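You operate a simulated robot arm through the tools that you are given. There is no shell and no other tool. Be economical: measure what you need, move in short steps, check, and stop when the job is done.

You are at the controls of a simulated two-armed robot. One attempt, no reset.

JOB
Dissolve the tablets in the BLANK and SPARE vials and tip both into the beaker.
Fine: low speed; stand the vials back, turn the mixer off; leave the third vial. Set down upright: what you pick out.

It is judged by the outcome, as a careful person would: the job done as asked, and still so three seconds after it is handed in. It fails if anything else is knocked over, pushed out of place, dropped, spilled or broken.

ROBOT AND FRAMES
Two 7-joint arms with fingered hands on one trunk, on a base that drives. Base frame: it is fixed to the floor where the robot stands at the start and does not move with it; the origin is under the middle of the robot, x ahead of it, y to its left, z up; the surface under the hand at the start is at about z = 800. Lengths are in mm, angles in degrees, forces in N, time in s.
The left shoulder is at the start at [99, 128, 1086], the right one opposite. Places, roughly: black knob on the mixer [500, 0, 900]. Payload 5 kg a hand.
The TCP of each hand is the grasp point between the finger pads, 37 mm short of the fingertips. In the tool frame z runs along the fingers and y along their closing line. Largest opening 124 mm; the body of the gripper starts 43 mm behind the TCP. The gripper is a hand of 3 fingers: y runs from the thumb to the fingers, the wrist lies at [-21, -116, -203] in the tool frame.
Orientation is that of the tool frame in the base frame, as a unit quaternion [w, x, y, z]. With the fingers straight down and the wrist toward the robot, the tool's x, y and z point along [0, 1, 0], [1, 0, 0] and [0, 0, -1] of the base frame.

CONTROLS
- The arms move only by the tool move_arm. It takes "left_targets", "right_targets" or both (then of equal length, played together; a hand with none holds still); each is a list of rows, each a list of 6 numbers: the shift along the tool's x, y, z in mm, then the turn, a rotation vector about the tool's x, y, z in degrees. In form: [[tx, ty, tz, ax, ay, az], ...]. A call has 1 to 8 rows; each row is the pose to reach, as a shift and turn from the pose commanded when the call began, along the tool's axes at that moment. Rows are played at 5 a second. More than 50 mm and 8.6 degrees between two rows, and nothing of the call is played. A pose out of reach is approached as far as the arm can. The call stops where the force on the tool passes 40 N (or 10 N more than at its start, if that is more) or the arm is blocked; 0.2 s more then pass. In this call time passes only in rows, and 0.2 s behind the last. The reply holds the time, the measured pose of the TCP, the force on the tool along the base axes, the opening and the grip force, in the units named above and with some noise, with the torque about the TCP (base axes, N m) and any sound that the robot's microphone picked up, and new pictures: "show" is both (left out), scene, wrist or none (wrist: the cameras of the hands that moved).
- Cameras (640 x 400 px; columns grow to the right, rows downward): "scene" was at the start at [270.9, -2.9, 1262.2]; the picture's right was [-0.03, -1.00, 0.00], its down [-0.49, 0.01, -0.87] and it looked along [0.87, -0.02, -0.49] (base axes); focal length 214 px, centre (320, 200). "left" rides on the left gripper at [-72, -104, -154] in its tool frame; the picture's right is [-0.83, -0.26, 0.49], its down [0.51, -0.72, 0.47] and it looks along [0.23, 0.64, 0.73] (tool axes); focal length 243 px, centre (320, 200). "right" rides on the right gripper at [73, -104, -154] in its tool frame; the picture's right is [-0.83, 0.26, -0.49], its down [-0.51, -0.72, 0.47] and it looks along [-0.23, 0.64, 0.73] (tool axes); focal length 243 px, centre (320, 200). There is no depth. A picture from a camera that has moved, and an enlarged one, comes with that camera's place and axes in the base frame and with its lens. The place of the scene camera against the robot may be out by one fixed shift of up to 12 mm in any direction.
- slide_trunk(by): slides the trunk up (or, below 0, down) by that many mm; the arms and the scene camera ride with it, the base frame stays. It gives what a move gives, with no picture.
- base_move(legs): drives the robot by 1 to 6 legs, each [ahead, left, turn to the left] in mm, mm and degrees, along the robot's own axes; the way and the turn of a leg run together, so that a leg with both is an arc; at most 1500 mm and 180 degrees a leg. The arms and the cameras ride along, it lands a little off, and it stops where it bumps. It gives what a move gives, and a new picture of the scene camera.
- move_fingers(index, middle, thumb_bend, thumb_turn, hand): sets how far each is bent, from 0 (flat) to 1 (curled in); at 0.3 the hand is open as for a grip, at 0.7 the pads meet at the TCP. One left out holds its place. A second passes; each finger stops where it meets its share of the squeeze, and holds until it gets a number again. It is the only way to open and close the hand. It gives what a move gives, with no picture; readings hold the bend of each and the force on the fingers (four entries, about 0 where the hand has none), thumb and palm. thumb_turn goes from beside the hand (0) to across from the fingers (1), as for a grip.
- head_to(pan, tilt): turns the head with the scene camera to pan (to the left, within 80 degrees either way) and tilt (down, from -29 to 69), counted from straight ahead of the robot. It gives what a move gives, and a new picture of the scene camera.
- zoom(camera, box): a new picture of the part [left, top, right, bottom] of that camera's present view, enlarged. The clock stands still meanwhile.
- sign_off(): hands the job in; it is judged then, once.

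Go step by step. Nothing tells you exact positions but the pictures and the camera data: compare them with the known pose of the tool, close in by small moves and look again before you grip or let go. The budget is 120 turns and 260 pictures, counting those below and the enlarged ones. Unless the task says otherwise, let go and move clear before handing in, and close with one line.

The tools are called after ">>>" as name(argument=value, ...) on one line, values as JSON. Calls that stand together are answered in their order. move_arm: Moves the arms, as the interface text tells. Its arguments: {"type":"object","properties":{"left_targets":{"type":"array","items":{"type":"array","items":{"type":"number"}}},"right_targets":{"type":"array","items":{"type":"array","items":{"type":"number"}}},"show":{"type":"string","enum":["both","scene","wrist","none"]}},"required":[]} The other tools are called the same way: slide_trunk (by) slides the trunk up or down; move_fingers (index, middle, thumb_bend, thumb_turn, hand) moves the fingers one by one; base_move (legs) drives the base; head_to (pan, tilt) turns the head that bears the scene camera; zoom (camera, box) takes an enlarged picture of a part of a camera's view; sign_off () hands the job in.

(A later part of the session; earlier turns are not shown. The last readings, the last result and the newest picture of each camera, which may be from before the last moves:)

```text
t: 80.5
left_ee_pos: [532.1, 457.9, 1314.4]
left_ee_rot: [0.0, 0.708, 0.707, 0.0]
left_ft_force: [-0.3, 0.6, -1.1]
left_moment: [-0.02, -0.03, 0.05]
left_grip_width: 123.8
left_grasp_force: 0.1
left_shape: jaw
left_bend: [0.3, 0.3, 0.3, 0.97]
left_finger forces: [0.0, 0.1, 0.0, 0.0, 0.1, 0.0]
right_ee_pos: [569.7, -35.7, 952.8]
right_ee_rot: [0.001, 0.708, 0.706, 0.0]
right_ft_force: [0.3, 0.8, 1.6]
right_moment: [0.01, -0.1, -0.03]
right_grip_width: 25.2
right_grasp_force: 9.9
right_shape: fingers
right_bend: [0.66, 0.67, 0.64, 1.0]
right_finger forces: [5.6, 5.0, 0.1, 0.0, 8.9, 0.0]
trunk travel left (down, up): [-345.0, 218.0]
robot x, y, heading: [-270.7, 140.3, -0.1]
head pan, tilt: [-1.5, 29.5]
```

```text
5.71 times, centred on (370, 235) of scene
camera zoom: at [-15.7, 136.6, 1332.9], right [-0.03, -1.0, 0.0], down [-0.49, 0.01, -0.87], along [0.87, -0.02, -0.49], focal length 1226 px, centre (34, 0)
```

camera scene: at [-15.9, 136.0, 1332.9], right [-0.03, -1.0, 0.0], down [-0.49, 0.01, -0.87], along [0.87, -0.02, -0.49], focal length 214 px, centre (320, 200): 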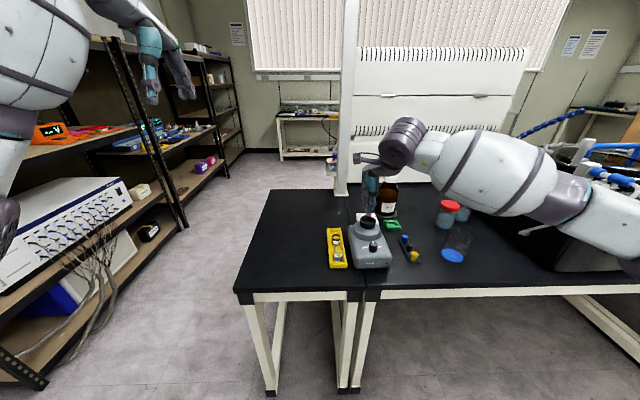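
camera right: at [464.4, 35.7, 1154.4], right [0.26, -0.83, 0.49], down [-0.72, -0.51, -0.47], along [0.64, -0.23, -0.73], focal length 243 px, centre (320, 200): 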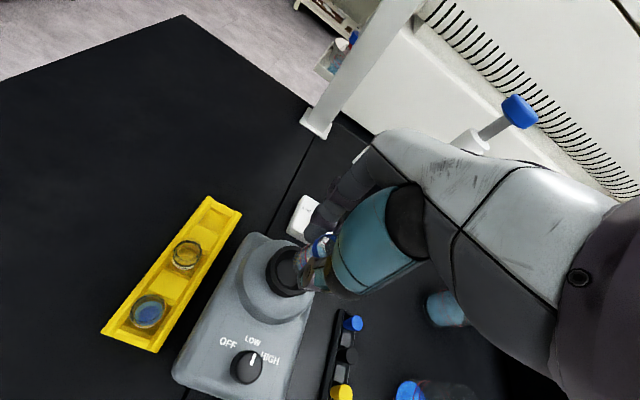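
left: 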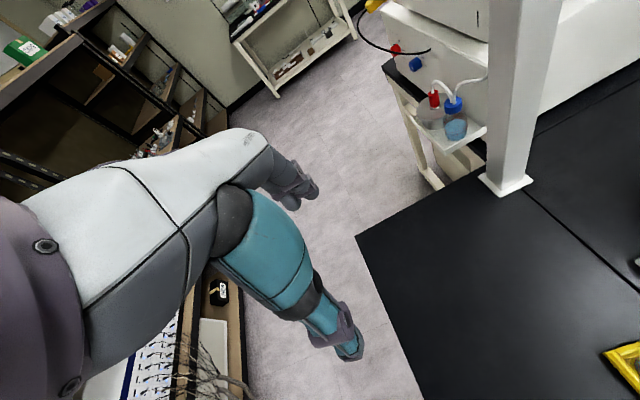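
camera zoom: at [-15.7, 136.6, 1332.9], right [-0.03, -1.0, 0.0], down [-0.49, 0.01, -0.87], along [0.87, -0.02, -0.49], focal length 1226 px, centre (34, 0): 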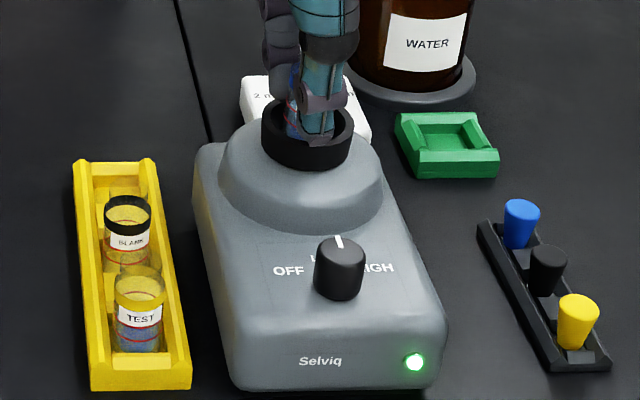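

The lamp is lit. I press 1.5 mm more and hold.

>>> move_arm(right_targets=[[0, 0, 0.8, 0, 0, 0], [0, 0, 1.5, 0, 0, 0], [0, 0, 1.5, 0, 0, 0], [0, 0, 1.5, 0, 0, 0], [0, 0, 1.5, 0, 0, 0], [0, 0, 1.5, 0, 0, 0], [0, 0, 1.5, 0, 0, 0], [0, 0, 1.5, 0, 0, 0]], show="none")

>>> move_arm(right_targets=[[0, 0, 0, 0, 0, 0], [0, 0, 0, 0, 0, 0], [0, 0, 0, 0, 0, 0], [0, 0, 0, 0, 0, 0], [0, 0, 0, 0, 0, 0], [0, 0, 0, 0, 0, 0], [0, 0, 0, 0, 0, 0], [0, 0, 0, 0, 0, 0]], show="none")

>>> zoom(camera="right", box=[280, 220, 350, 290])

>>> move_arm(right_targets=[[0, 0, 0, 0, 0, 0], [0, 0, 0, 0, 0, 0], [0, 0, 0, 0, 0, 0], [0, 0, 0, 0, 0, 0], [0, 0, 0, 0, 0, 0], [0, 0, 0, 0, 0, 0], [0, 0, 0, 0, 0, 0], [0, 0, 0, 0, 0, 0]], show="none")

>>> move_arm(right_targets=[[0, 0, 0, 0, 0, 0], [0, 0, 0, 0, 0, 0], [0, 0, 0, 0, 0, 0], [0, 0, 0, 0, 0, 0], [0, 0, 0, 0, 0, 0], [0, 0, 0, 0, 0, 0], [0, 0, 0, 0, 0, 0], [0, 0, 0, 0, 0, 0]], show="none")

>>> zoom(camera="right", box=[280, 220, 350, 290])

>>> zoom(camera="scene", box=[340, 200, 400, 270])

```text
t: 82.3
left_ee_pos: [531.5, 459.3, 1314.9]
left_ee_rot: [0.0, 0.708, 0.707, 0.0]
left_ft_force: [-0.2, -0.3, 0.0]
left_moment: [-0.01, 0.02, -0.01]
left_grip_width: 123.8
left_grasp_force: 0.0
left_shape: jaw
left_bend: [0.3, 0.3, 0.3, 0.97]
left_finger forces: [0.0, 0.0, 0.0, 0.0, 0.0, 0.0]
right_ee_pos: [568.5, -36.0, 950.2]
right_ee_rot: [0.0, 0.708, 0.706, 0.0]
right_ft_force: [2.9, 0.1, 4.7]
right_moment: [-0.02, -0.16, -0.01]
right_grip_width: 25.4
right_grasp_force: 10.3
right_shape: fingers
right_bend: [0.65, 0.67, 0.64, 1.0]
right_finger forces: [6.2, 5.7, 0.1, 0.0, 8.6, 0.1]
trunk travel left (down, up): [-345.0, 218.0]
robot x, y, heading: [-267.1, 138.1, -0.1]
head pan, tilt: [-1.5, 29.5]
```

```text
t: 84.1
left_ee_pos: [532.5, 459.3, 1315.0]
left_ee_rot: [0.001, 0.707, 0.707, 0.001]
left_ft_force: [0.1, 0.1, -1.0]
left_moment: [0.03, 0.0, -0.01]
left_grip_width: 123.6
left_grasp_force: 0.1
left_shape: jaw
left_bend: [0.3, 0.3, 0.3, 0.97]
left_finger forces: [0.0, 0.0, 0.0, 0.1, 0.0, 0.1]
right_ee_pos: [568.6, -36.4, 950.5]
right_ee_rot: [0.001, 0.707, 0.707, 0.0]
right_ft_force: [2.8, -0.2, 4.6]
right_moment: [0.0, -0.15, 0.02]
right_grip_width: 25.3
right_grasp_force: 10.3
right_shape: fingers
right_bend: [0.65, 0.67, 0.64, 1.0]
right_finger forces: [6.1, 5.4, 0.0, 0.1, 8.6, 0.1]
trunk travel left (down, up): [-345.0, 218.0]
robot x, y, heading: [-270.1, 140.0, -0.1]
head pan, tilt: [-1.5, 29.5]
```

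```text
5.71 times, centred on (315, 255) of right
camera zoom: at [464.5, 36.3, 1104.5], right [0.26, -0.83, 0.49], down [-0.72, -0.51, -0.47], along [0.64, -0.23, -0.73], focal length 1386 px, centre (349, -114)
```

zoom: 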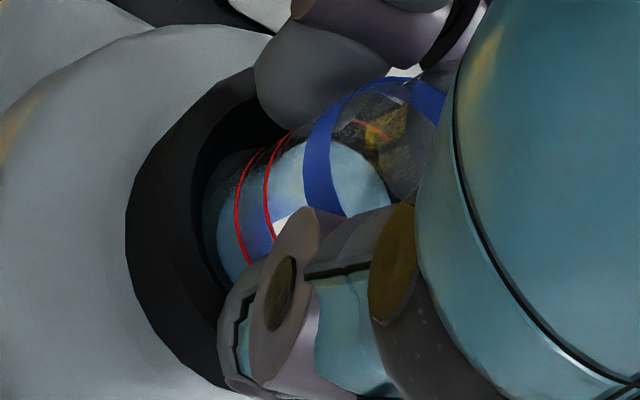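

```text
t: 85.9
left_ee_pos: [532.5, 458.8, 1315.2]
left_ee_rot: [0.0, 0.708, 0.706, 0.0]
left_ft_force: [-0.1, 0.3, 1.0]
left_moment: [-0.02, 0.02, -0.01]
left_grip_width: 123.4
left_grasp_force: 0.0
left_shape: jaw
left_bend: [0.3, 0.3, 0.3, 0.97]
left_finger forces: [0.0, 0.1, 0.0, 0.0, 0.0, 0.0]
right_ee_pos: [570.0, -35.8, 950.6]
right_ee_rot: [0.0, 0.708, 0.707, 0.0]
right_ft_force: [4.0, 0.2, 4.8]
right_moment: [-0.05, -0.13, -0.01]
right_grip_width: 25.6
right_grasp_force: 10.1
right_shape: fingers
right_bend: [0.65, 0.67, 0.64, 1.0]
right_finger forces: [6.2, 5.5, 0.0, 0.1, 8.6, 0.0]
trunk travel left (down, up): [-345.0, 218.0]
robot x, y, heading: [-267.5, 138.5, -0.1]
head pan, tilt: [-1.5, 29.5]
```

```text
t: 87.7
left_ee_pos: [531.7, 458.2, 1314.1]
left_ee_rot: [0.0, 0.708, 0.707, 0.001]
left_ft_force: [1.1, -0.9, -0.7]
left_moment: [0.02, 0.01, 0.0]
left_grip_width: 123.9
left_grasp_force: 0.1
left_shape: jaw
left_bend: [0.3, 0.3, 0.3, 0.97]
left_finger forces: [0.0, 0.1, 0.0, 0.0, 0.0, 0.1]
right_ee_pos: [570.1, -35.7, 951.0]
right_ee_rot: [0.0, 0.708, 0.706, 0.0]
right_ft_force: [3.0, -0.1, 4.0]
right_moment: [-0.02, -0.16, -0.02]
right_grip_width: 25.4
right_grasp_force: 10.0
right_shape: fingers
right_bend: [0.65, 0.67, 0.64, 1.0]
right_finger forces: [6.2, 5.6, 0.0, 0.1, 8.7, 0.1]
trunk travel left (down, up): [-345.0, 218.0]
robot x, y, heading: [-269.2, 140.9, 0.1]
head pan, tilt: [-1.5, 29.5]
```

```text
5.71 times, centred on (315, 255) of right
camera zoom: at [464.5, 36.3, 1104.5], right [0.26, -0.83, 0.49], down [-0.72, -0.51, -0.47], along [0.64, -0.23, -0.73], focal length 1386 px, centre (349, -114)
```

zoom: 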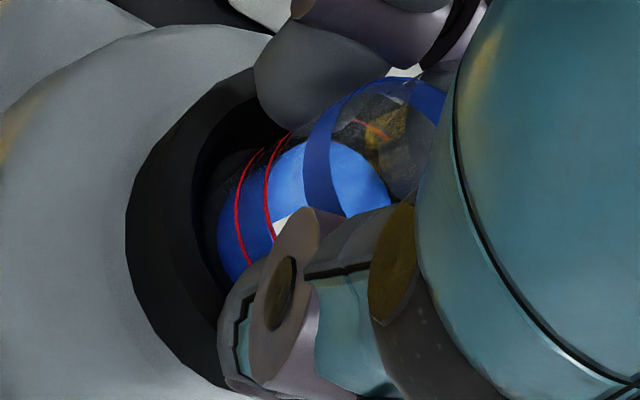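

```text
5.71 times, centred on (370, 235) of scene
camera zoom: at [-15.7, 136.6, 1332.9], right [-0.03, -1.0, 0.0], down [-0.49, 0.01, -0.87], along [0.87, -0.02, -0.49], focal length 1226 px, centre (34, 0)
```

zoom: 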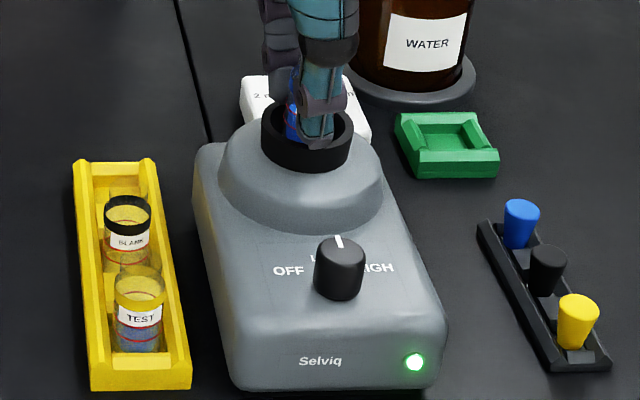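

SPARE is turning blue. I hold about 5 s more until stable.

>>> move_arm(right_targets=[[0, 0, 0, 0, 0, 0], [0, 0, 0, 0, 0, 0], [0, 0, 0, 0, 0, 0], [0, 0, 0, 0, 0, 0], [0, 0, 0, 0, 0, 0], [0, 0, 0, 0, 0, 0], [0, 0, 0, 0, 0, 0], [0, 0, 0, 0, 0, 0]], show="none")

>>> move_arm(right_targets=[[0, 0, 0, 0, 0, 0], [0, 0, 0, 0, 0, 0], [0, 0, 0, 0, 0, 0], [0, 0, 0, 0, 0, 0], [0, 0, 0, 0, 0, 0], [0, 0, 0, 0, 0, 0], [0, 0, 0, 0, 0, 0], [0, 0, 0, 0, 0, 0]], show="none")

>>> zoom(camera="right", box=[280, 220, 350, 290])

>>> move_arm(right_targets=[[0, 0, 0, 0, 0, 0], [0, 0, 0, 0, 0, 0], [0, 0, 0, 0, 0, 0], [0, 0, 0, 0, 0, 0], [0, 0, 0, 0, 0, 0], [0, 0, 0, 0, 0, 0], [0, 0, 0, 0, 0, 0], [0, 0, 0, 0, 0, 0]], show="none")

>>> zoom(camera="right", box=[280, 220, 350, 290])

```text
t: 89.5
left_ee_pos: [532.1, 459.0, 1314.1]
left_ee_rot: [0.0, 0.708, 0.707, -0.001]
left_ft_force: [-0.7, 0.1, 0.0]
left_moment: [0.01, -0.01, -0.01]
left_grip_width: 123.5
left_grasp_force: 0.0
left_shape: jaw
left_bend: [0.3, 0.3, 0.3, 0.97]
left_finger forces: [0.0, 0.0, 0.0, 0.0, 0.0, 0.0]
right_ee_pos: [570.4, -35.3, 950.2]
right_ee_rot: [0.0, 0.708, 0.706, 0.0]
right_ft_force: [3.0, 0.6, 3.5]
right_moment: [0.0, -0.18, -0.01]
right_grip_width: 25.2
right_grasp_force: 9.9
right_shape: fingers
right_bend: [0.65, 0.67, 0.64, 1.0]
right_finger forces: [6.3, 5.5, 0.0, 0.0, 8.6, 0.1]
trunk travel left (down, up): [-345.0, 218.0]
robot x, y, heading: [-268.7, 140.0, -0.1]
head pan, tilt: [-1.5, 29.5]
```

```text
t: 91.3
left_ee_pos: [532.1, 459.0, 1314.1]
left_ee_rot: [0.0, 0.708, 0.707, 0.0]
left_ft_force: [0.2, 0.3, 0.3]
left_moment: [-0.03, -0.02, 0.0]
left_grip_width: 123.6
left_grasp_force: 0.0
left_shape: jaw
left_bend: [0.3, 0.3, 0.3, 0.97]
left_finger forces: [0.0, 0.0, 0.0, 0.0, 0.1, 0.0]
right_ee_pos: [570.0, -35.9, 950.7]
right_ee_rot: [0.0, 0.708, 0.706, 0.0]
right_ft_force: [3.5, 1.6, 3.8]
right_moment: [-0.01, -0.14, 0.02]
right_grip_width: 25.6
right_grasp_force: 10.4
right_shape: fingers
right_bend: [0.65, 0.67, 0.64, 1.0]
right_finger forces: [6.1, 5.7, 0.1, 0.0, 8.6, 0.1]
trunk travel left (down, up): [-345.0, 218.0]
robot x, y, heading: [-269.5, 137.3, 0.2]
head pan, tilt: [-1.5, 29.5]
```

```text
5.71 times, centred on (315, 255) of right
camera zoom: at [464.5, 36.3, 1104.5], right [0.26, -0.83, 0.49], down [-0.72, -0.51, -0.47], along [0.64, -0.23, -0.73], focal length 1386 px, centre (349, -114)
```

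zoom: 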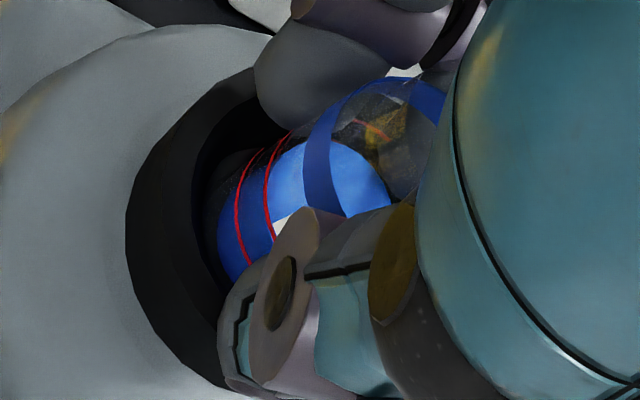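

```text
t: 93.1
left_ee_pos: [532.5, 458.5, 1314.1]
left_ee_rot: [0.0, 0.707, 0.707, 0.0]
left_ft_force: [0.7, 0.2, -0.5]
left_moment: [0.0, 0.02, 0.03]
left_grip_width: 123.6
left_grasp_force: 0.0
left_shape: jaw
left_bend: [0.3, 0.3, 0.3, 0.97]
left_finger forces: [0.0, 0.1, 0.0, 0.1, 0.1, 0.1]
right_ee_pos: [569.2, -35.7, 950.0]
right_ee_rot: [0.0, 0.708, 0.706, 0.0]
right_ft_force: [4.1, -0.1, 4.2]
right_moment: [0.01, -0.2, 0.0]
right_grip_width: 25.4
right_grasp_force: 10.0
right_shape: fingers
right_bend: [0.65, 0.67, 0.64, 1.0]
right_finger forces: [6.3, 5.6, 0.0, 0.0, 8.6, 0.1]
trunk travel left (down, up): [-345.0, 218.0]
robot x, y, heading: [-265.9, 136.6, -0.0]
head pan, tilt: [-1.5, 29.5]
```

```text
5.71 times, centred on (315, 255) of right
camera zoom: at [464.5, 36.3, 1104.5], right [0.26, -0.83, 0.49], down [-0.72, -0.51, -0.47], along [0.64, -0.23, -0.73], focal length 1386 px, centre (349, -114)
```

zoom: 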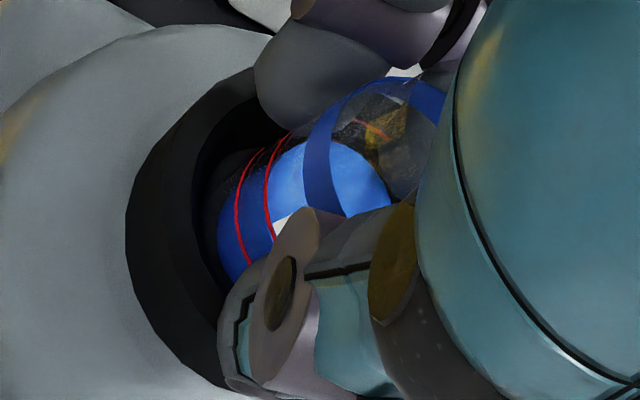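

Colour is stable; SPARE is dissolved. I lift it out and repeat the transfer to the beaker.

>>> move_arm(right_targets=[[0, -1, -6, 0, 0, 0], [0, -1, -14, 0, 0, 0], [0, -1, -26, 0, 0, 0], [0, -1, -40, 0, 0, 0], [0, -1, -55, 0, 0, 0], [0, -1, -68, 0, 0, 0]], show="none")

>>> base_move(legs=[[0, -240, 0]])

>>> zoom(camera="scene", box=[300, 150, 460, 290])

```text
t: 94.5
left_ee_pos: [532.5, 459.0, 1314.9]
left_ee_rot: [-0.001, 0.708, 0.706, 0.001]
left_ft_force: [0.0, 0.4, 0.1]
left_moment: [0.0, -0.02, 0.0]
left_grip_width: 123.6
left_grasp_force: 0.1
left_shape: jaw
left_bend: [0.3, 0.3, 0.3, 0.97]
left_finger forces: [0.1, 0.1, 0.0, 0.0, 0.1, 0.1]
right_ee_pos: [568.6, -37.0, 1019.0]
right_ee_rot: [0.001, 0.707, 0.707, -0.001]
right_ft_force: [0.8, 0.7, -1.0]
right_moment: [0.01, 0.02, 0.02]
right_grip_width: 25.4
right_grasp_force: 9.5
right_shape: fingers
right_bend: [0.65, 0.67, 0.64, 1.0]
right_finger forces: [4.9, 4.7, 0.0, 0.1, 9.1, 0.0]
trunk travel left (down, up): [-345.0, 218.0]
robot x, y, heading: [-269.6, 141.9, 0.0]
head pan, tilt: [-1.5, 29.5]
```

```text
t: 97.2
left_ee_pos: [531.3, 222.5, 1314.6]
left_ee_rot: [0.0, 0.707, 0.707, 0.001]
left_ft_force: [-0.3, 0.3, -0.2]
left_moment: [0.03, 0.03, -0.03]
left_grip_width: 123.8
left_grasp_force: 0.0
left_shape: jaw
left_bend: [0.3, 0.3, 0.3, 0.97]
left_finger forces: [0.0, 0.0, 0.1, 0.0, 0.1, 0.1]
right_ee_pos: [568.4, -273.5, 1018.0]
right_ee_rot: [0.001, 0.707, 0.707, -0.001]
right_ft_force: [0.3, -0.1, 0.4]
right_moment: [0.01, 0.02, 0.0]
right_grip_width: 25.3
right_grasp_force: 9.2
right_shape: fingers
right_bend: [0.65, 0.67, 0.64, 1.0]
right_finger forces: [4.9, 4.7, 0.1, 0.1, 9.1, 0.1]
trunk travel left (down, up): [-345.0, 218.0]
robot x, y, heading: [-267.8, -101.4, -0.0]
head pan, tilt: [-1.5, 29.5]
camera scene: at [-15.6, -102.0, 1332.9], right [-0.03, -1.0, 0.0], down [-0.49, 0.01, -0.87], along [0.87, -0.02, -0.49], focal length 214 px, centre (320, 200)
```

scene: 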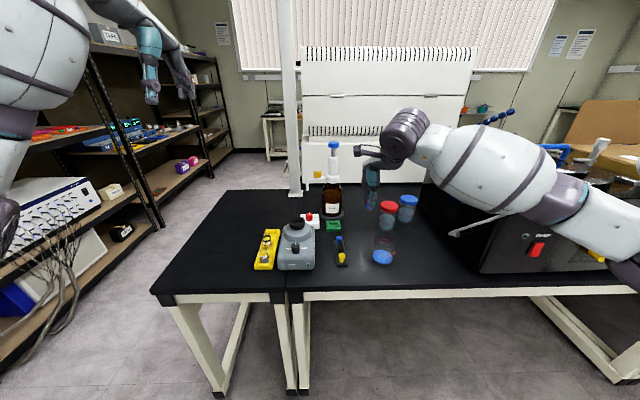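

```text
2.86 times, centred on (380, 220) of scene
camera zoom: at [-15.6, -102.0, 1332.9], right [-0.03, -1.0, 0.0], down [-0.49, 0.01, -0.87], along [0.87, -0.02, -0.49], focal length 613 px, centre (149, 143)
```

zoom: 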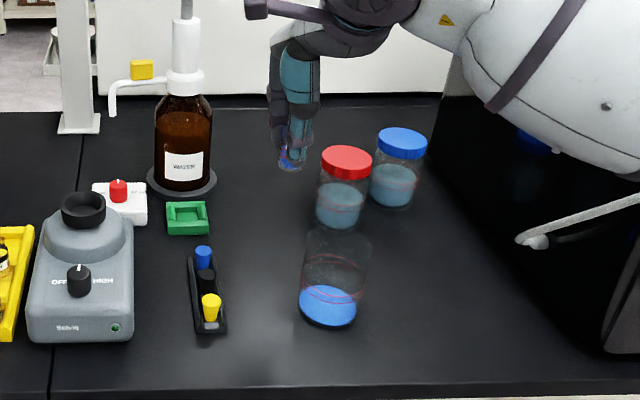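

>>> move_arm(right_targets=[[-10, -14, 0, 0, 0, 7.5], [-21, -27, 0, 0, 0, 15], [-31, -41, 1, 0, 0, 22.5], [-41, -54, 2, 0, 0, 30]], show="none")

>>> move_arm(right_targets=[[0, 0, 0, 0, 5, 0], [0, 0, 0, 0, 12, 0], [0, 0, 0, 0, 19, 0], [0, 0, 0, 0, 26, 0], [0, 0, 0, 0, 33, 0], [0, 0, 0, 0, 40, 0], [0, 0, 0, 0, 47, 0], [0, 0, 0, 0, 54, 0]], show="none")

>>> zoom(camera="scene", box=[350, 170, 450, 280])

```text
t: 98.2
left_ee_pos: [532.0, 221.7, 1314.9]
left_ee_rot: [0.0, 0.707, 0.707, 0.0]
left_ft_force: [-0.1, 0.7, 0.9]
left_moment: [-0.01, 0.02, 0.02]
left_grip_width: 123.5
left_grasp_force: 0.0
left_shape: jaw
left_bend: [0.3, 0.3, 0.3, 0.97]
left_finger forces: [0.1, 0.0, 0.1, 0.1, 0.0, 0.0]
right_ee_pos: [514.1, -315.5, 1016.0]
right_ee_rot: [0.0, 0.866, 0.5, 0.0]
right_ft_force: [-0.6, 0.4, -0.5]
right_moment: [0.04, 0.02, 0.0]
right_grip_width: 25.6
right_grasp_force: 9.5
right_shape: fingers
right_bend: [0.65, 0.67, 0.64, 1.0]
right_finger forces: [4.9, 4.6, 0.0, 0.0, 9.1, 0.0]
trunk travel left (down, up): [-345.0, 218.0]
robot x, y, heading: [-266.0, -98.0, 0.2]
head pan, tilt: [-1.5, 29.5]
```

```text
t: 100.0
left_ee_pos: [532.1, 219.2, 1314.0]
left_ee_rot: [-0.001, 0.707, 0.708, 0.0]
left_ft_force: [-0.5, -0.6, -0.8]
left_moment: [-0.02, -0.01, 0.0]
left_grip_width: 123.6
left_grasp_force: 0.0
left_shape: jaw
left_bend: [0.3, 0.3, 0.3, 0.97]
left_finger forces: [0.0, 0.0, 0.0, 0.0, 0.1, 0.0]
right_ee_pos: [514.3, -316.7, 1016.6]
right_ee_rot: [-0.227, 0.771, 0.445, 0.394]
right_ft_force: [0.2, 0.3, 0.4]
right_moment: [-0.03, 0.0, -0.03]
right_grip_width: 25.4
right_grasp_force: 9.0
right_shape: fingers
right_bend: [0.66, 0.67, 0.64, 1.0]
right_finger forces: [5.0, 4.8, 0.1, 0.0, 8.9, 0.0]
trunk travel left (down, up): [-345.0, 218.0]
robot x, y, heading: [-269.4, -96.1, -0.0]
head pan, tilt: [-1.5, 29.5]
```

```text
3.64 times, centred on (400, 225) of scene
camera zoom: at [-15.8, -102.9, 1332.9], right [-0.02, -1.0, 0.0], down [-0.49, 0.01, -0.87], along [0.87, -0.02, -0.49], focal length 780 px, centre (29, 109)
```

zoom: 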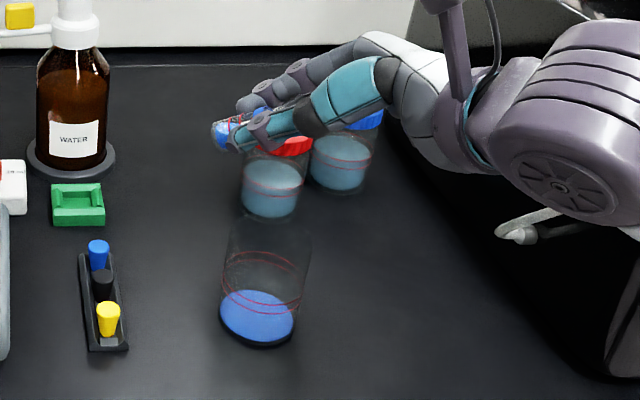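

Same geometry as before. I continue the slow tilt.

>>> move_arm(right_targets=[[0, 0, 0, 0, 4, 0], [0, 0, 0, 0, 8, 0], [0, 0, 0, 0, 12, 0], [0, 0, 0, 0, 16, 0], [0, 0, 0, 0, 20, 0], [0, 0, 0, 0, 23, 0], [0, 0, 0, 0, 26, 0], [0, 0, 0, 0, 29, 0]], show="none")

>>> zoom(camera="scene", box=[350, 170, 450, 280])

>>> move_arm(right_targets=[[0, 0, 0, 0, 3, 0], [0, 0, 0, 0, 6, 0], [0, 0, 0, 0, 9, 0], [0, 0, 0, 0, 12, 0], [0, 0, 0, 0, 15, 0], [0, 0, 0, 0, 18, 0], [0, 0, 0, 0, 21, 0], [0, 0, 0, 0, 24, 0]], show="none")

>>> zoom(camera="scene", box=[350, 170, 450, 280])

```text
t: 101.8
left_ee_pos: [531.3, 221.3, 1314.7]
left_ee_rot: [0.0, 0.708, 0.707, 0.0]
left_ft_force: [0.0, -0.1, 0.3]
left_moment: [0.0, 0.01, 0.03]
left_grip_width: 123.8
left_grasp_force: 0.0
left_shape: jaw
left_bend: [0.3, 0.3, 0.3, 0.97]
left_finger forces: [0.1, 0.0, 0.0, 0.0, 0.0, 0.1]
right_ee_pos: [514.7, -315.4, 1015.7]
right_ee_rot: [-0.331, 0.649, 0.374, 0.574]
right_ft_force: [0.5, -0.3, -0.6]
right_moment: [-0.01, 0.0, 0.0]
right_grip_width: 25.3
right_grasp_force: 8.9
right_shape: fingers
right_bend: [0.66, 0.67, 0.64, 1.0]
right_finger forces: [4.9, 4.7, 0.1, 0.1, 8.8, 0.1]
trunk travel left (down, up): [-345.0, 218.0]
robot x, y, heading: [-270.0, -97.7, -0.3]
head pan, tilt: [-1.5, 29.5]
```

```text
3.64 times, centred on (400, 225) of scene
camera zoom: at [-15.5, -102.3, 1332.9], right [-0.03, -1.0, 0.0], down [-0.49, 0.01, -0.87], along [0.87, -0.02, -0.49], focal length 780 px, centre (29, 109)
```

zoom: 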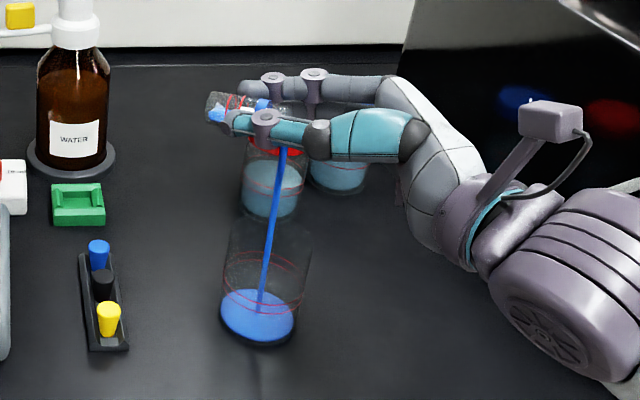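

```text
t: 103.6
left_ee_pos: [531.7, 221.3, 1313.7]
left_ee_rot: [0.0, 0.707, 0.707, 0.0]
left_ft_force: [-1.2, 1.6, -0.5]
left_moment: [-0.03, 0.01, 0.0]
left_grip_width: 123.3
left_grasp_force: 0.0
left_shape: jaw
left_bend: [0.3, 0.3, 0.3, 0.97]
left_finger forces: [0.0, 0.1, 0.0, 0.1, 0.0, 0.0]
right_ee_pos: [514.5, -315.5, 1017.6]
right_ee_rot: [-0.402, 0.515, 0.298, 0.696]
right_ft_force: [0.6, -0.2, 0.1]
right_moment: [0.03, -0.01, 0.03]
right_grip_width: 25.4
right_grasp_force: 9.1
right_shape: fingers
right_bend: [0.66, 0.67, 0.64, 1.0]
right_finger forces: [4.9, 4.7, 0.0, 0.1, 8.9, 0.1]
trunk travel left (down, up): [-345.0, 218.0]
robot x, y, heading: [-268.8, -100.9, 0.1]
head pan, tilt: [-1.5, 29.5]
```

```text
3.64 times, centred on (400, 225) of scene
camera zoom: at [-15.5, -102.0, 1332.9], right [-0.03, -1.0, 0.0], down [-0.49, 0.01, -0.87], along [0.87, -0.02, -0.49], focal length 780 px, centre (29, 109)
```

zoom: 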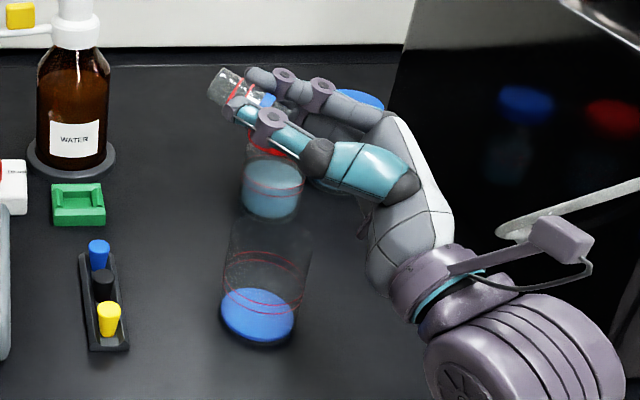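

SPARE poured cleanly. I tilt back upright, undo the yaw and return the base.

>>> move_arm(right_targets=[[0, 0, 0, 0, -4, 0], [0, 0, 0, 0, -12, 0], [0, 0, 0, 0, -20, 0], [0, 0, 0, 0, -28, 0], [0, 0, 0, 0, -36, 0], [0, 0, 0, 0, -44, 0], [0, 0, 0, 0, -52, 0], [0, 0, 0, 0, -60, 0]], show="none")

>>> move_arm(right_targets=[[0, 0, 0, 0, -8, 0], [0, 0, 0, 0, -16, 0], [0, 0, 0, 0, -24, 0], [0, 0, 0, 0, -32, 0], [0, 0, 0, 0, -40, 0], [0, 0, 0, 0, -47, 0]], show="none")

>>> zoom(camera="scene", box=[350, 170, 450, 280])

>>> zoom(camera="right", box=[220, 200, 360, 340])

```text
t: 105.4
left_ee_pos: [532.7, 220.9, 1315.1]
left_ee_rot: [-0.001, 0.707, 0.707, 0.0]
left_ft_force: [0.5, 0.7, 0.3]
left_moment: [0.01, 0.02, 0.01]
left_grip_width: 123.7
left_grasp_force: 0.1
left_shape: jaw
left_bend: [0.3, 0.3, 0.3, 0.97]
left_finger forces: [0.1, 0.0, 0.1, 0.0, 0.0, 0.0]
right_ee_pos: [514.2, -315.1, 1015.3]
right_ee_rot: [-0.198, 0.795, 0.459, 0.345]
right_ft_force: [0.4, -0.9, -0.3]
right_moment: [0.01, 0.0, 0.01]
right_grip_width: 25.3
right_grasp_force: 8.9
right_shape: fingers
right_bend: [0.66, 0.67, 0.64, 1.0]
right_finger forces: [5.0, 4.6, 0.0, 0.1, 8.8, 0.1]
trunk travel left (down, up): [-345.0, 218.0]
robot x, y, heading: [-264.2, -97.2, 0.4]
head pan, tilt: [-1.5, 29.5]
```

```text
t: 106.8
left_ee_pos: [532.4, 221.4, 1313.7]
left_ee_rot: [0.001, 0.707, 0.707, 0.0]
left_ft_force: [0.2, -0.2, -0.7]
left_moment: [0.01, 0.01, -0.01]
left_grip_width: 123.7
left_grasp_force: 0.0
left_shape: jaw
left_bend: [0.3, 0.3, 0.3, 0.97]
left_finger forces: [0.0, 0.1, 0.0, 0.0, 0.1, 0.1]
right_ee_pos: [513.9, -314.3, 1016.8]
right_ee_rot: [0.001, 0.866, 0.5, -0.002]
right_ft_force: [0.5, 0.2, -0.5]
right_moment: [-0.03, 0.01, -0.03]
right_grip_width: 25.2
right_grasp_force: 9.3
right_shape: fingers
right_bend: [0.66, 0.67, 0.64, 1.0]
right_finger forces: [5.1, 4.8, 0.1, 0.0, 8.6, 0.0]
trunk travel left (down, up): [-345.0, 218.0]
robot x, y, heading: [-269.0, -100.4, -0.2]
head pan, tilt: [-1.5, 29.5]
```

```text
3.64 times, centred on (400, 225) of scene
camera zoom: at [-15.3, -101.4, 1332.8], right [-0.03, -1.0, 0.0], down [-0.49, 0.01, -0.87], along [0.87, -0.02, -0.49], focal length 780 px, centre (29, 109)
```

zoom: 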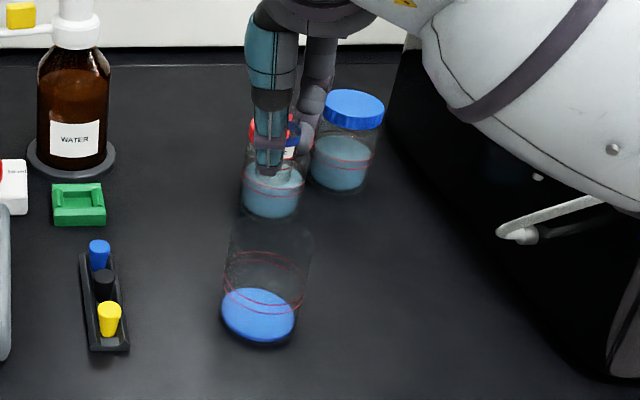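

```text
2.86 times, centred on (290, 270) of right
camera zoom: at [460.0, -199.4, 1169.6], right [-0.19, -0.85, 0.5], down [-0.88, -0.08, -0.47], along [0.44, -0.52, -0.73], focal length 693 px, centre (406, 0)
```

zoom: 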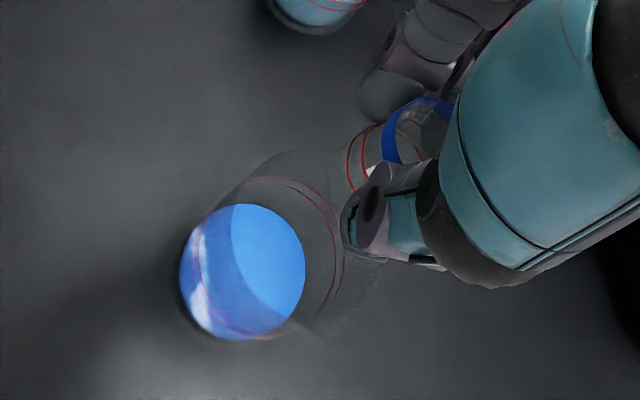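

SPARE is empty, no drips on the bench. Returning to the rack.

>>> move_arm(right_targets=[[15, 7, 0, 0, 0, -7.5], [31, 14, 0, 0, 0, -15], [47, 20, 0, 0, 0, -22.5], [62, 26.5, 0, 0, 0, -30]], show="none")

>>> base_move(legs=[[0, 238, 0]])

```text
t: 107.8
left_ee_pos: [531.2, 221.4, 1314.2]
left_ee_rot: [0.001, 0.708, 0.707, 0.0]
left_ft_force: [-0.2, -0.2, -0.7]
left_moment: [0.0, 0.01, 0.01]
left_grip_width: 123.9
left_grasp_force: 0.0
left_shape: jaw
left_bend: [0.3, 0.3, 0.3, 0.97]
left_finger forces: [0.0, 0.0, 0.0, 0.0, 0.0, 0.0]
right_ee_pos: [569.9, -275.7, 1016.6]
right_ee_rot: [0.001, 0.707, 0.708, -0.001]
right_ft_force: [0.6, 0.0, -0.1]
right_moment: [0.0, -0.01, -0.03]
right_grip_width: 25.2
right_grasp_force: 9.8
right_shape: fingers
right_bend: [0.66, 0.67, 0.64, 1.0]
right_finger forces: [5.1, 4.7, 0.1, 0.0, 8.7, 0.0]
trunk travel left (down, up): [-345.0, 218.0]
robot x, y, heading: [-266.7, -103.5, 0.2]
head pan, tilt: [-1.5, 29.5]
```

```text
t: 110.5
left_ee_pos: [532.8, 458.0, 1314.8]
left_ee_rot: [0.0, 0.708, 0.706, 0.0]
left_ft_force: [-0.8, 0.4, -0.4]
left_moment: [0.02, -0.01, 0.03]
left_grip_width: 123.6
left_grasp_force: 0.0
left_shape: jaw
left_bend: [0.3, 0.3, 0.3, 0.97]
left_finger forces: [0.0, 0.1, 0.0, 0.0, 0.1, 0.0]
right_ee_pos: [567.8, -37.8, 1015.8]
right_ee_rot: [0.0, 0.707, 0.707, 0.0]
right_ft_force: [-0.5, -0.4, 0.1]
right_moment: [-0.02, 0.02, 0.0]
right_grip_width: 25.2
right_grasp_force: 9.3
right_shape: fingers
right_bend: [0.66, 0.67, 0.64, 1.0]
right_finger forces: [5.2, 4.7, 0.0, 0.0, 8.7, 0.0]
trunk travel left (down, up): [-345.0, 218.0]
robot x, y, heading: [-271.6, 136.4, 0.2]
head pan, tilt: [-1.5, 29.5]
camera scene: at [-15.7, 135.0, 1332.9], right [-0.03, -1.0, 0.0], down [-0.49, 0.01, -0.87], along [0.87, -0.02, -0.49], focal length 214 px, centre (320, 200)
```

scene: 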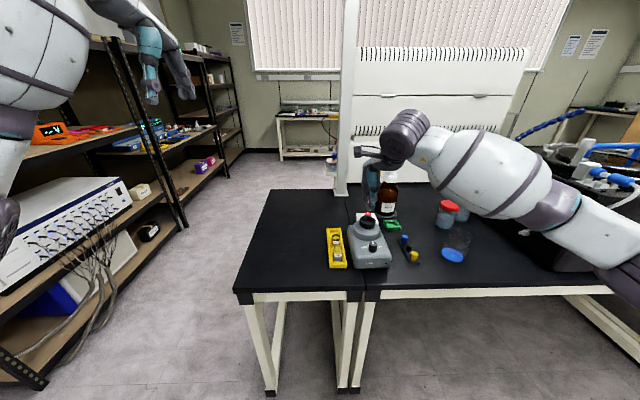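

>>> move_arm(right_targets=[[18, 10, 0, 0, 0, 0], [40, 21, 0, 0, 0, 0], [62, 33, 0, 0, 0, 0], [84, 45, 0, 0, 0, 0], [104.5, 55.5, 0, 0, 0, 0], [104.5, 55.5, 35, 0, 0, 0], [104.5, 55.5, 75, 0, 0, 0]], show="wrist")

>>> zoom(camera="right", box=[200, 190, 360, 370])

>>> zoom(camera="scene", box=[315, 200, 375, 260])

```text
t: 112.1
left_ee_pos: [532.6, 457.8, 1314.3]
left_ee_rot: [-0.001, 0.708, 0.707, -0.001]
left_ft_force: [0.5, -0.1, -1.4]
left_moment: [0.0, -0.04, 0.0]
left_grip_width: 123.7
left_grasp_force: 0.0
left_shape: jaw
left_bend: [0.3, 0.3, 0.3, 0.97]
left_finger forces: [0.1, 0.1, 0.0, 0.0, 0.0, 0.1]
right_ee_pos: [623.1, 65.7, 940.3]
right_ee_rot: [-0.001, 0.707, 0.707, -0.001]
right_ft_force: [-0.1, -0.7, 0.0]
right_moment: [0.04, -0.01, -0.03]
right_grip_width: 25.3
right_grasp_force: 9.5
right_shape: fingers
right_bend: [0.66, 0.67, 0.64, 1.0]
right_finger forces: [5.0, 4.8, 0.0, 0.0, 8.8, 0.0]
trunk travel left (down, up): [-345.0, 218.0]
robot x, y, heading: [-269.0, 137.6, 0.4]
head pan, tilt: [-1.5, 29.5]
camera right: at [519.4, 138.3, 1094.1], right [0.26, -0.83, 0.49], down [-0.72, -0.51, -0.47], along [0.64, -0.23, -0.73], focal length 243 px, centre (320, 200)
```

right: 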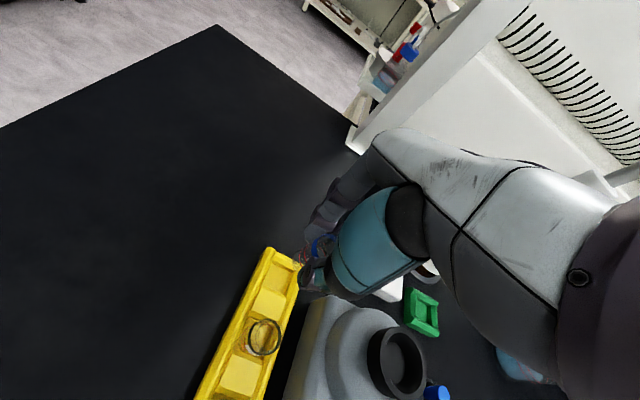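

```text
2.22 times, centred on (280, 280) of right
camera zoom: at [519.4, 138.3, 1094.1], right [0.26, -0.83, 0.49], down [-0.72, -0.51, -0.47], along [0.64, -0.23, -0.73], focal length 539 px, centre (409, 22)
```

zoom: 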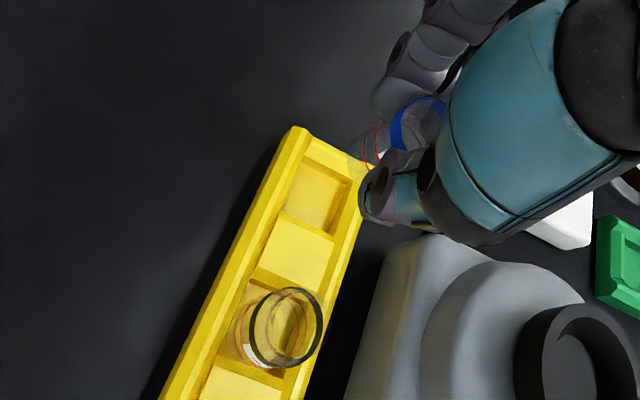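

```text
6.67 times, centred on (345, 230) of scene
camera zoom: at [-14.8, 135.0, 1332.7], right [-0.03, -1.0, 0.0], down [-0.49, 0.01, -0.87], along [0.87, -0.02, -0.49], focal length 1430 px, centre (153, 0)
```

zoom: 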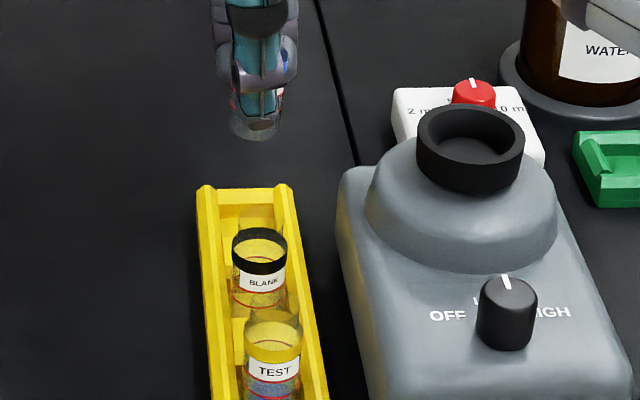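

>>> move_arm(right_targets=[[0.5, 1, 18, 0, 0, 0], [0.5, 1, 36, 0, 0, 0], [0.5, 1, 50, 0, 0, 0], [0.5, 1, 60, 0, 0, 0], [0.5, 1, 66, 0, 0, 0], [0.5, 1, 69, 0, 0, 0]], show="none")

>>> zoom(camera="right", box=[230, 180, 350, 300])

```text
t: 113.5
left_ee_pos: [532.4, 457.0, 1315.2]
left_ee_rot: [0.0, 0.707, 0.707, 0.0]
left_ft_force: [-0.9, 0.5, -0.6]
left_moment: [0.02, 0.04, 0.01]
left_grip_width: 123.7
left_grasp_force: 0.1
left_shape: jaw
left_bend: [0.3, 0.3, 0.3, 0.97]
left_finger forces: [0.1, 0.1, 0.0, 0.1, 0.1, 0.1]
right_ee_pos: [625.6, 67.0, 872.2]
right_ee_rot: [0.0, 0.707, 0.707, 0.001]
right_ft_force: [-0.5, -0.1, -0.3]
right_moment: [0.01, 0.0, -0.03]
right_grip_width: 25.2
right_grasp_force: 8.9
right_shape: fingers
right_bend: [0.66, 0.67, 0.64, 1.0]
right_finger forces: [5.1, 4.8, 0.0, 0.0, 8.7, 0.0]
trunk travel left (down, up): [-345.0, 218.0]
robot x, y, heading: [-270.1, 136.9, -0.1]
head pan, tilt: [-1.5, 29.5]
```

```text
3.33 times, centred on (290, 240) of right
camera zoom: at [519.4, 139.3, 1025.6], right [0.26, -0.83, 0.49], down [-0.72, -0.51, -0.47], along [0.64, -0.23, -0.73], focal length 809 px, centre (420, 67)
```

zoom: 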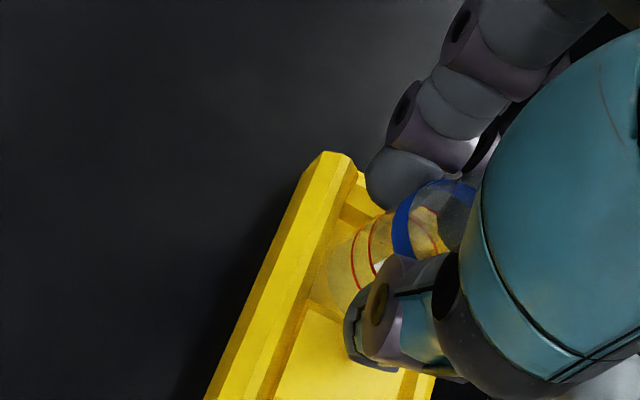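

No contact; it is entering the slot cleanly. Down in small steps until it seats.

>>> move_arm(right_targets=[[0, 0, 1.5, 0, 0, 0], [0, 0, 3, 0, 0, 0], [0, 0, 4.5, 0, 0, 0], [0, 0, 6, 0, 0, 0]], show="none")

```text
t: 114.5
left_ee_pos: [531.6, 456.2, 1314.4]
left_ee_rot: [0.0, 0.708, 0.707, 0.0]
left_ft_force: [0.5, -1.2, 0.5]
left_moment: [0.0, 0.01, 0.0]
left_grip_width: 123.8
left_grasp_force: 0.1
left_shape: jaw
left_bend: [0.3, 0.3, 0.3, 0.97]
left_finger forces: [0.0, 0.0, 0.1, 0.0, 0.0, 0.0]
right_ee_pos: [624.5, 66.1, 866.1]
right_ee_rot: [-0.001, 0.707, 0.707, 0.0]
right_ft_force: [-0.7, -0.1, -0.1]
right_moment: [0.01, 0.01, -0.02]
right_grip_width: 25.5
right_grasp_force: 9.3
right_shape: fingers
right_bend: [0.66, 0.67, 0.64, 1.0]
right_finger forces: [5.1, 4.9, 0.0, 0.0, 8.7, 0.0]
trunk travel left (down, up): [-345.0, 218.0]
robot x, y, heading: [-267.3, 139.5, -0.2]
head pan, tilt: [-1.5, 29.5]
```

>>> move_arm(right_targets=[[0, 0, 0.8, 0, 0, 0], [0, 0, 1.6, 0, 0, 0]], show="none")

```text
t: 115.1
left_ee_pos: [532.3, 457.7, 1314.0]
left_ee_rot: [0.0, 0.708, 0.706, 0.0]
left_ft_force: [-0.9, -0.4, -0.2]
left_moment: [0.03, -0.02, 0.0]
left_grip_width: 123.6
left_grasp_force: 0.0
left_shape: jaw
left_bend: [0.3, 0.3, 0.3, 0.97]
left_finger forces: [0.0, 0.0, 0.0, 0.0, 0.0, 0.1]
right_ee_pos: [624.0, 68.2, 865.0]
right_ee_rot: [0.0, 0.707, 0.707, 0.001]
right_ft_force: [0.2, 0.0, 3.0]
right_moment: [0.01, -0.03, 0.0]
right_grip_width: 25.3
right_grasp_force: 9.3
right_shape: fingers
right_bend: [0.66, 0.67, 0.64, 1.0]
right_finger forces: [5.2, 5.1, 0.1, 0.1, 8.9, 0.0]
trunk travel left (down, up): [-345.0, 218.0]
robot x, y, heading: [-271.2, 138.0, 0.2]
head pan, tilt: [-1.5, 29.5]
```

Seated with 3 N. I open gently.

>>> move_fingers(hand="right", index=0.61, middle=0.61, thumb_bend=0.58)

>>> zoom(camera="right", box=[230, 180, 350, 300])

```text
t: 116.1
left_ee_pos: [532.0, 457.9, 1314.5]
left_ee_rot: [0.0, 0.707, 0.707, 0.0]
left_ft_force: [0.4, 0.2, 0.3]
left_moment: [0.03, 0.0, 0.01]
left_grip_width: 123.7
left_grasp_force: 0.1
left_shape: jaw
left_bend: [0.3, 0.3, 0.3, 0.97]
left_finger forces: [0.0, 0.0, 0.1, 0.0, 0.0, 0.1]
right_ee_pos: [625.0, 68.0, 864.0]
right_ee_rot: [0.0, 0.707, 0.707, 0.0]
right_ft_force: [-0.3, 0.3, 0.3]
right_moment: [-0.02, 0.0, 0.02]
right_grip_width: 39.2
right_grasp_force: 0.0
right_shape: fingers
right_bend: [0.61, 0.61, 0.57, 1.0]
right_finger forces: [0.1, 0.0, 0.0, 0.1, 0.0, 0.0]
trunk travel left (down, up): [-345.0, 218.0]
robot x, y, heading: [-269.3, 139.7, -0.1]
head pan, tilt: [-1.5, 29.5]
```

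```text
3.33 times, centred on (290, 240) of right
camera zoom: at [519.5, 139.6, 1018.2], right [0.26, -0.83, 0.49], down [-0.72, -0.51, -0.47], along [0.64, -0.23, -0.73], focal length 809 px, centre (420, 67)
```

zoom: 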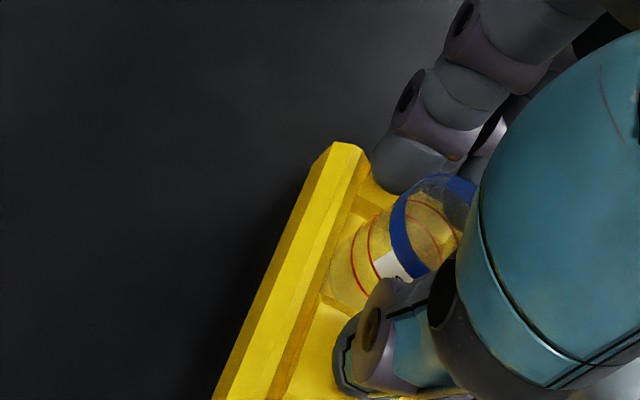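

SPARE is released and free. I rise straight up and check the rack.

>>> move_arm(right_targets=[[0, 0, -6, 0, 0, 0], [0, 0, -16, 0, 0, 0], [0, 0, -32, 0, 0, 0], [0, 0, -55, 0, 0, 0], [0, 0, -85, 0, 0, 0], [0, 0, -120, 0, 0, 0], [0, 0, -150, 0, 0, 0]], show="none")

>>> zoom(camera="right", box=[180, 190, 340, 370])

>>> zoom(camera="scene", box=[315, 200, 395, 280])

```text
t: 117.7
left_ee_pos: [531.7, 457.7, 1314.3]
left_ee_rot: [0.0, 0.707, 0.707, 0.0]
left_ft_force: [0.2, -0.2, 0.4]
left_moment: [0.0, -0.01, -0.01]
left_grip_width: 123.4
left_grasp_force: 0.2
left_shape: jaw
left_bend: [0.3, 0.3, 0.3, 0.97]
left_finger forces: [0.0, 0.0, 0.1, 0.0, 0.0, 0.0]
right_ee_pos: [623.6, 67.7, 1015.5]
right_ee_rot: [0.0, 0.707, 0.707, 0.001]
right_ft_force: [-0.2, -0.6, 0.1]
right_moment: [-0.01, 0.01, -0.01]
right_grip_width: 39.0
right_grasp_force: 0.0
right_shape: fingers
right_bend: [0.61, 0.61, 0.57, 1.0]
right_finger forces: [0.0, 0.1, 0.0, 0.0, 0.1, 0.1]
trunk travel left (down, up): [-345.0, 218.0]
robot x, y, heading: [-270.3, 136.5, 0.1]
head pan, tilt: [-1.5, 29.5]
```

```text
2.22 times, centred on (260, 280) of right
camera zoom: at [518.6, 140.1, 1169.1], right [0.26, -0.83, 0.49], down [-0.72, -0.51, -0.47], along [0.64, -0.23, -0.73], focal length 539 px, centre (453, 22)
```

zoom: 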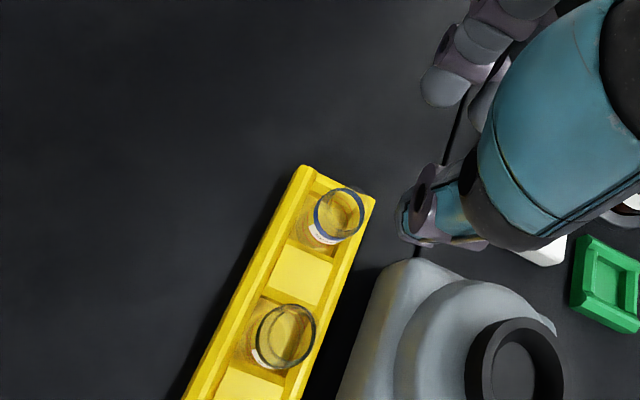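

```text
5.00 times, centred on (355, 240) of scene
camera zoom: at [-16.4, 135.6, 1333.0], right [-0.03, -1.0, 0.0], down [-0.49, 0.01, -0.87], along [0.87, -0.02, -0.49], focal length 1072 px, centre (145, 0)
```

zoom: 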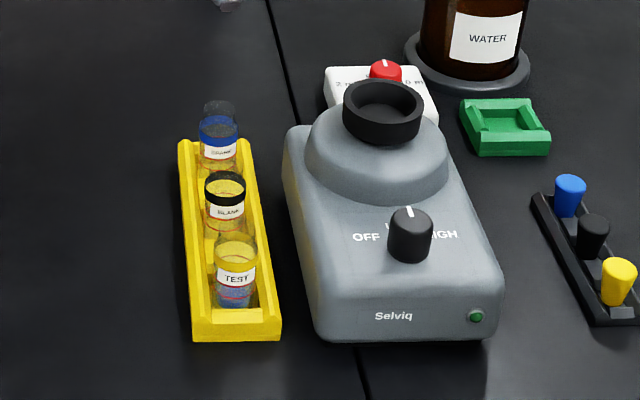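

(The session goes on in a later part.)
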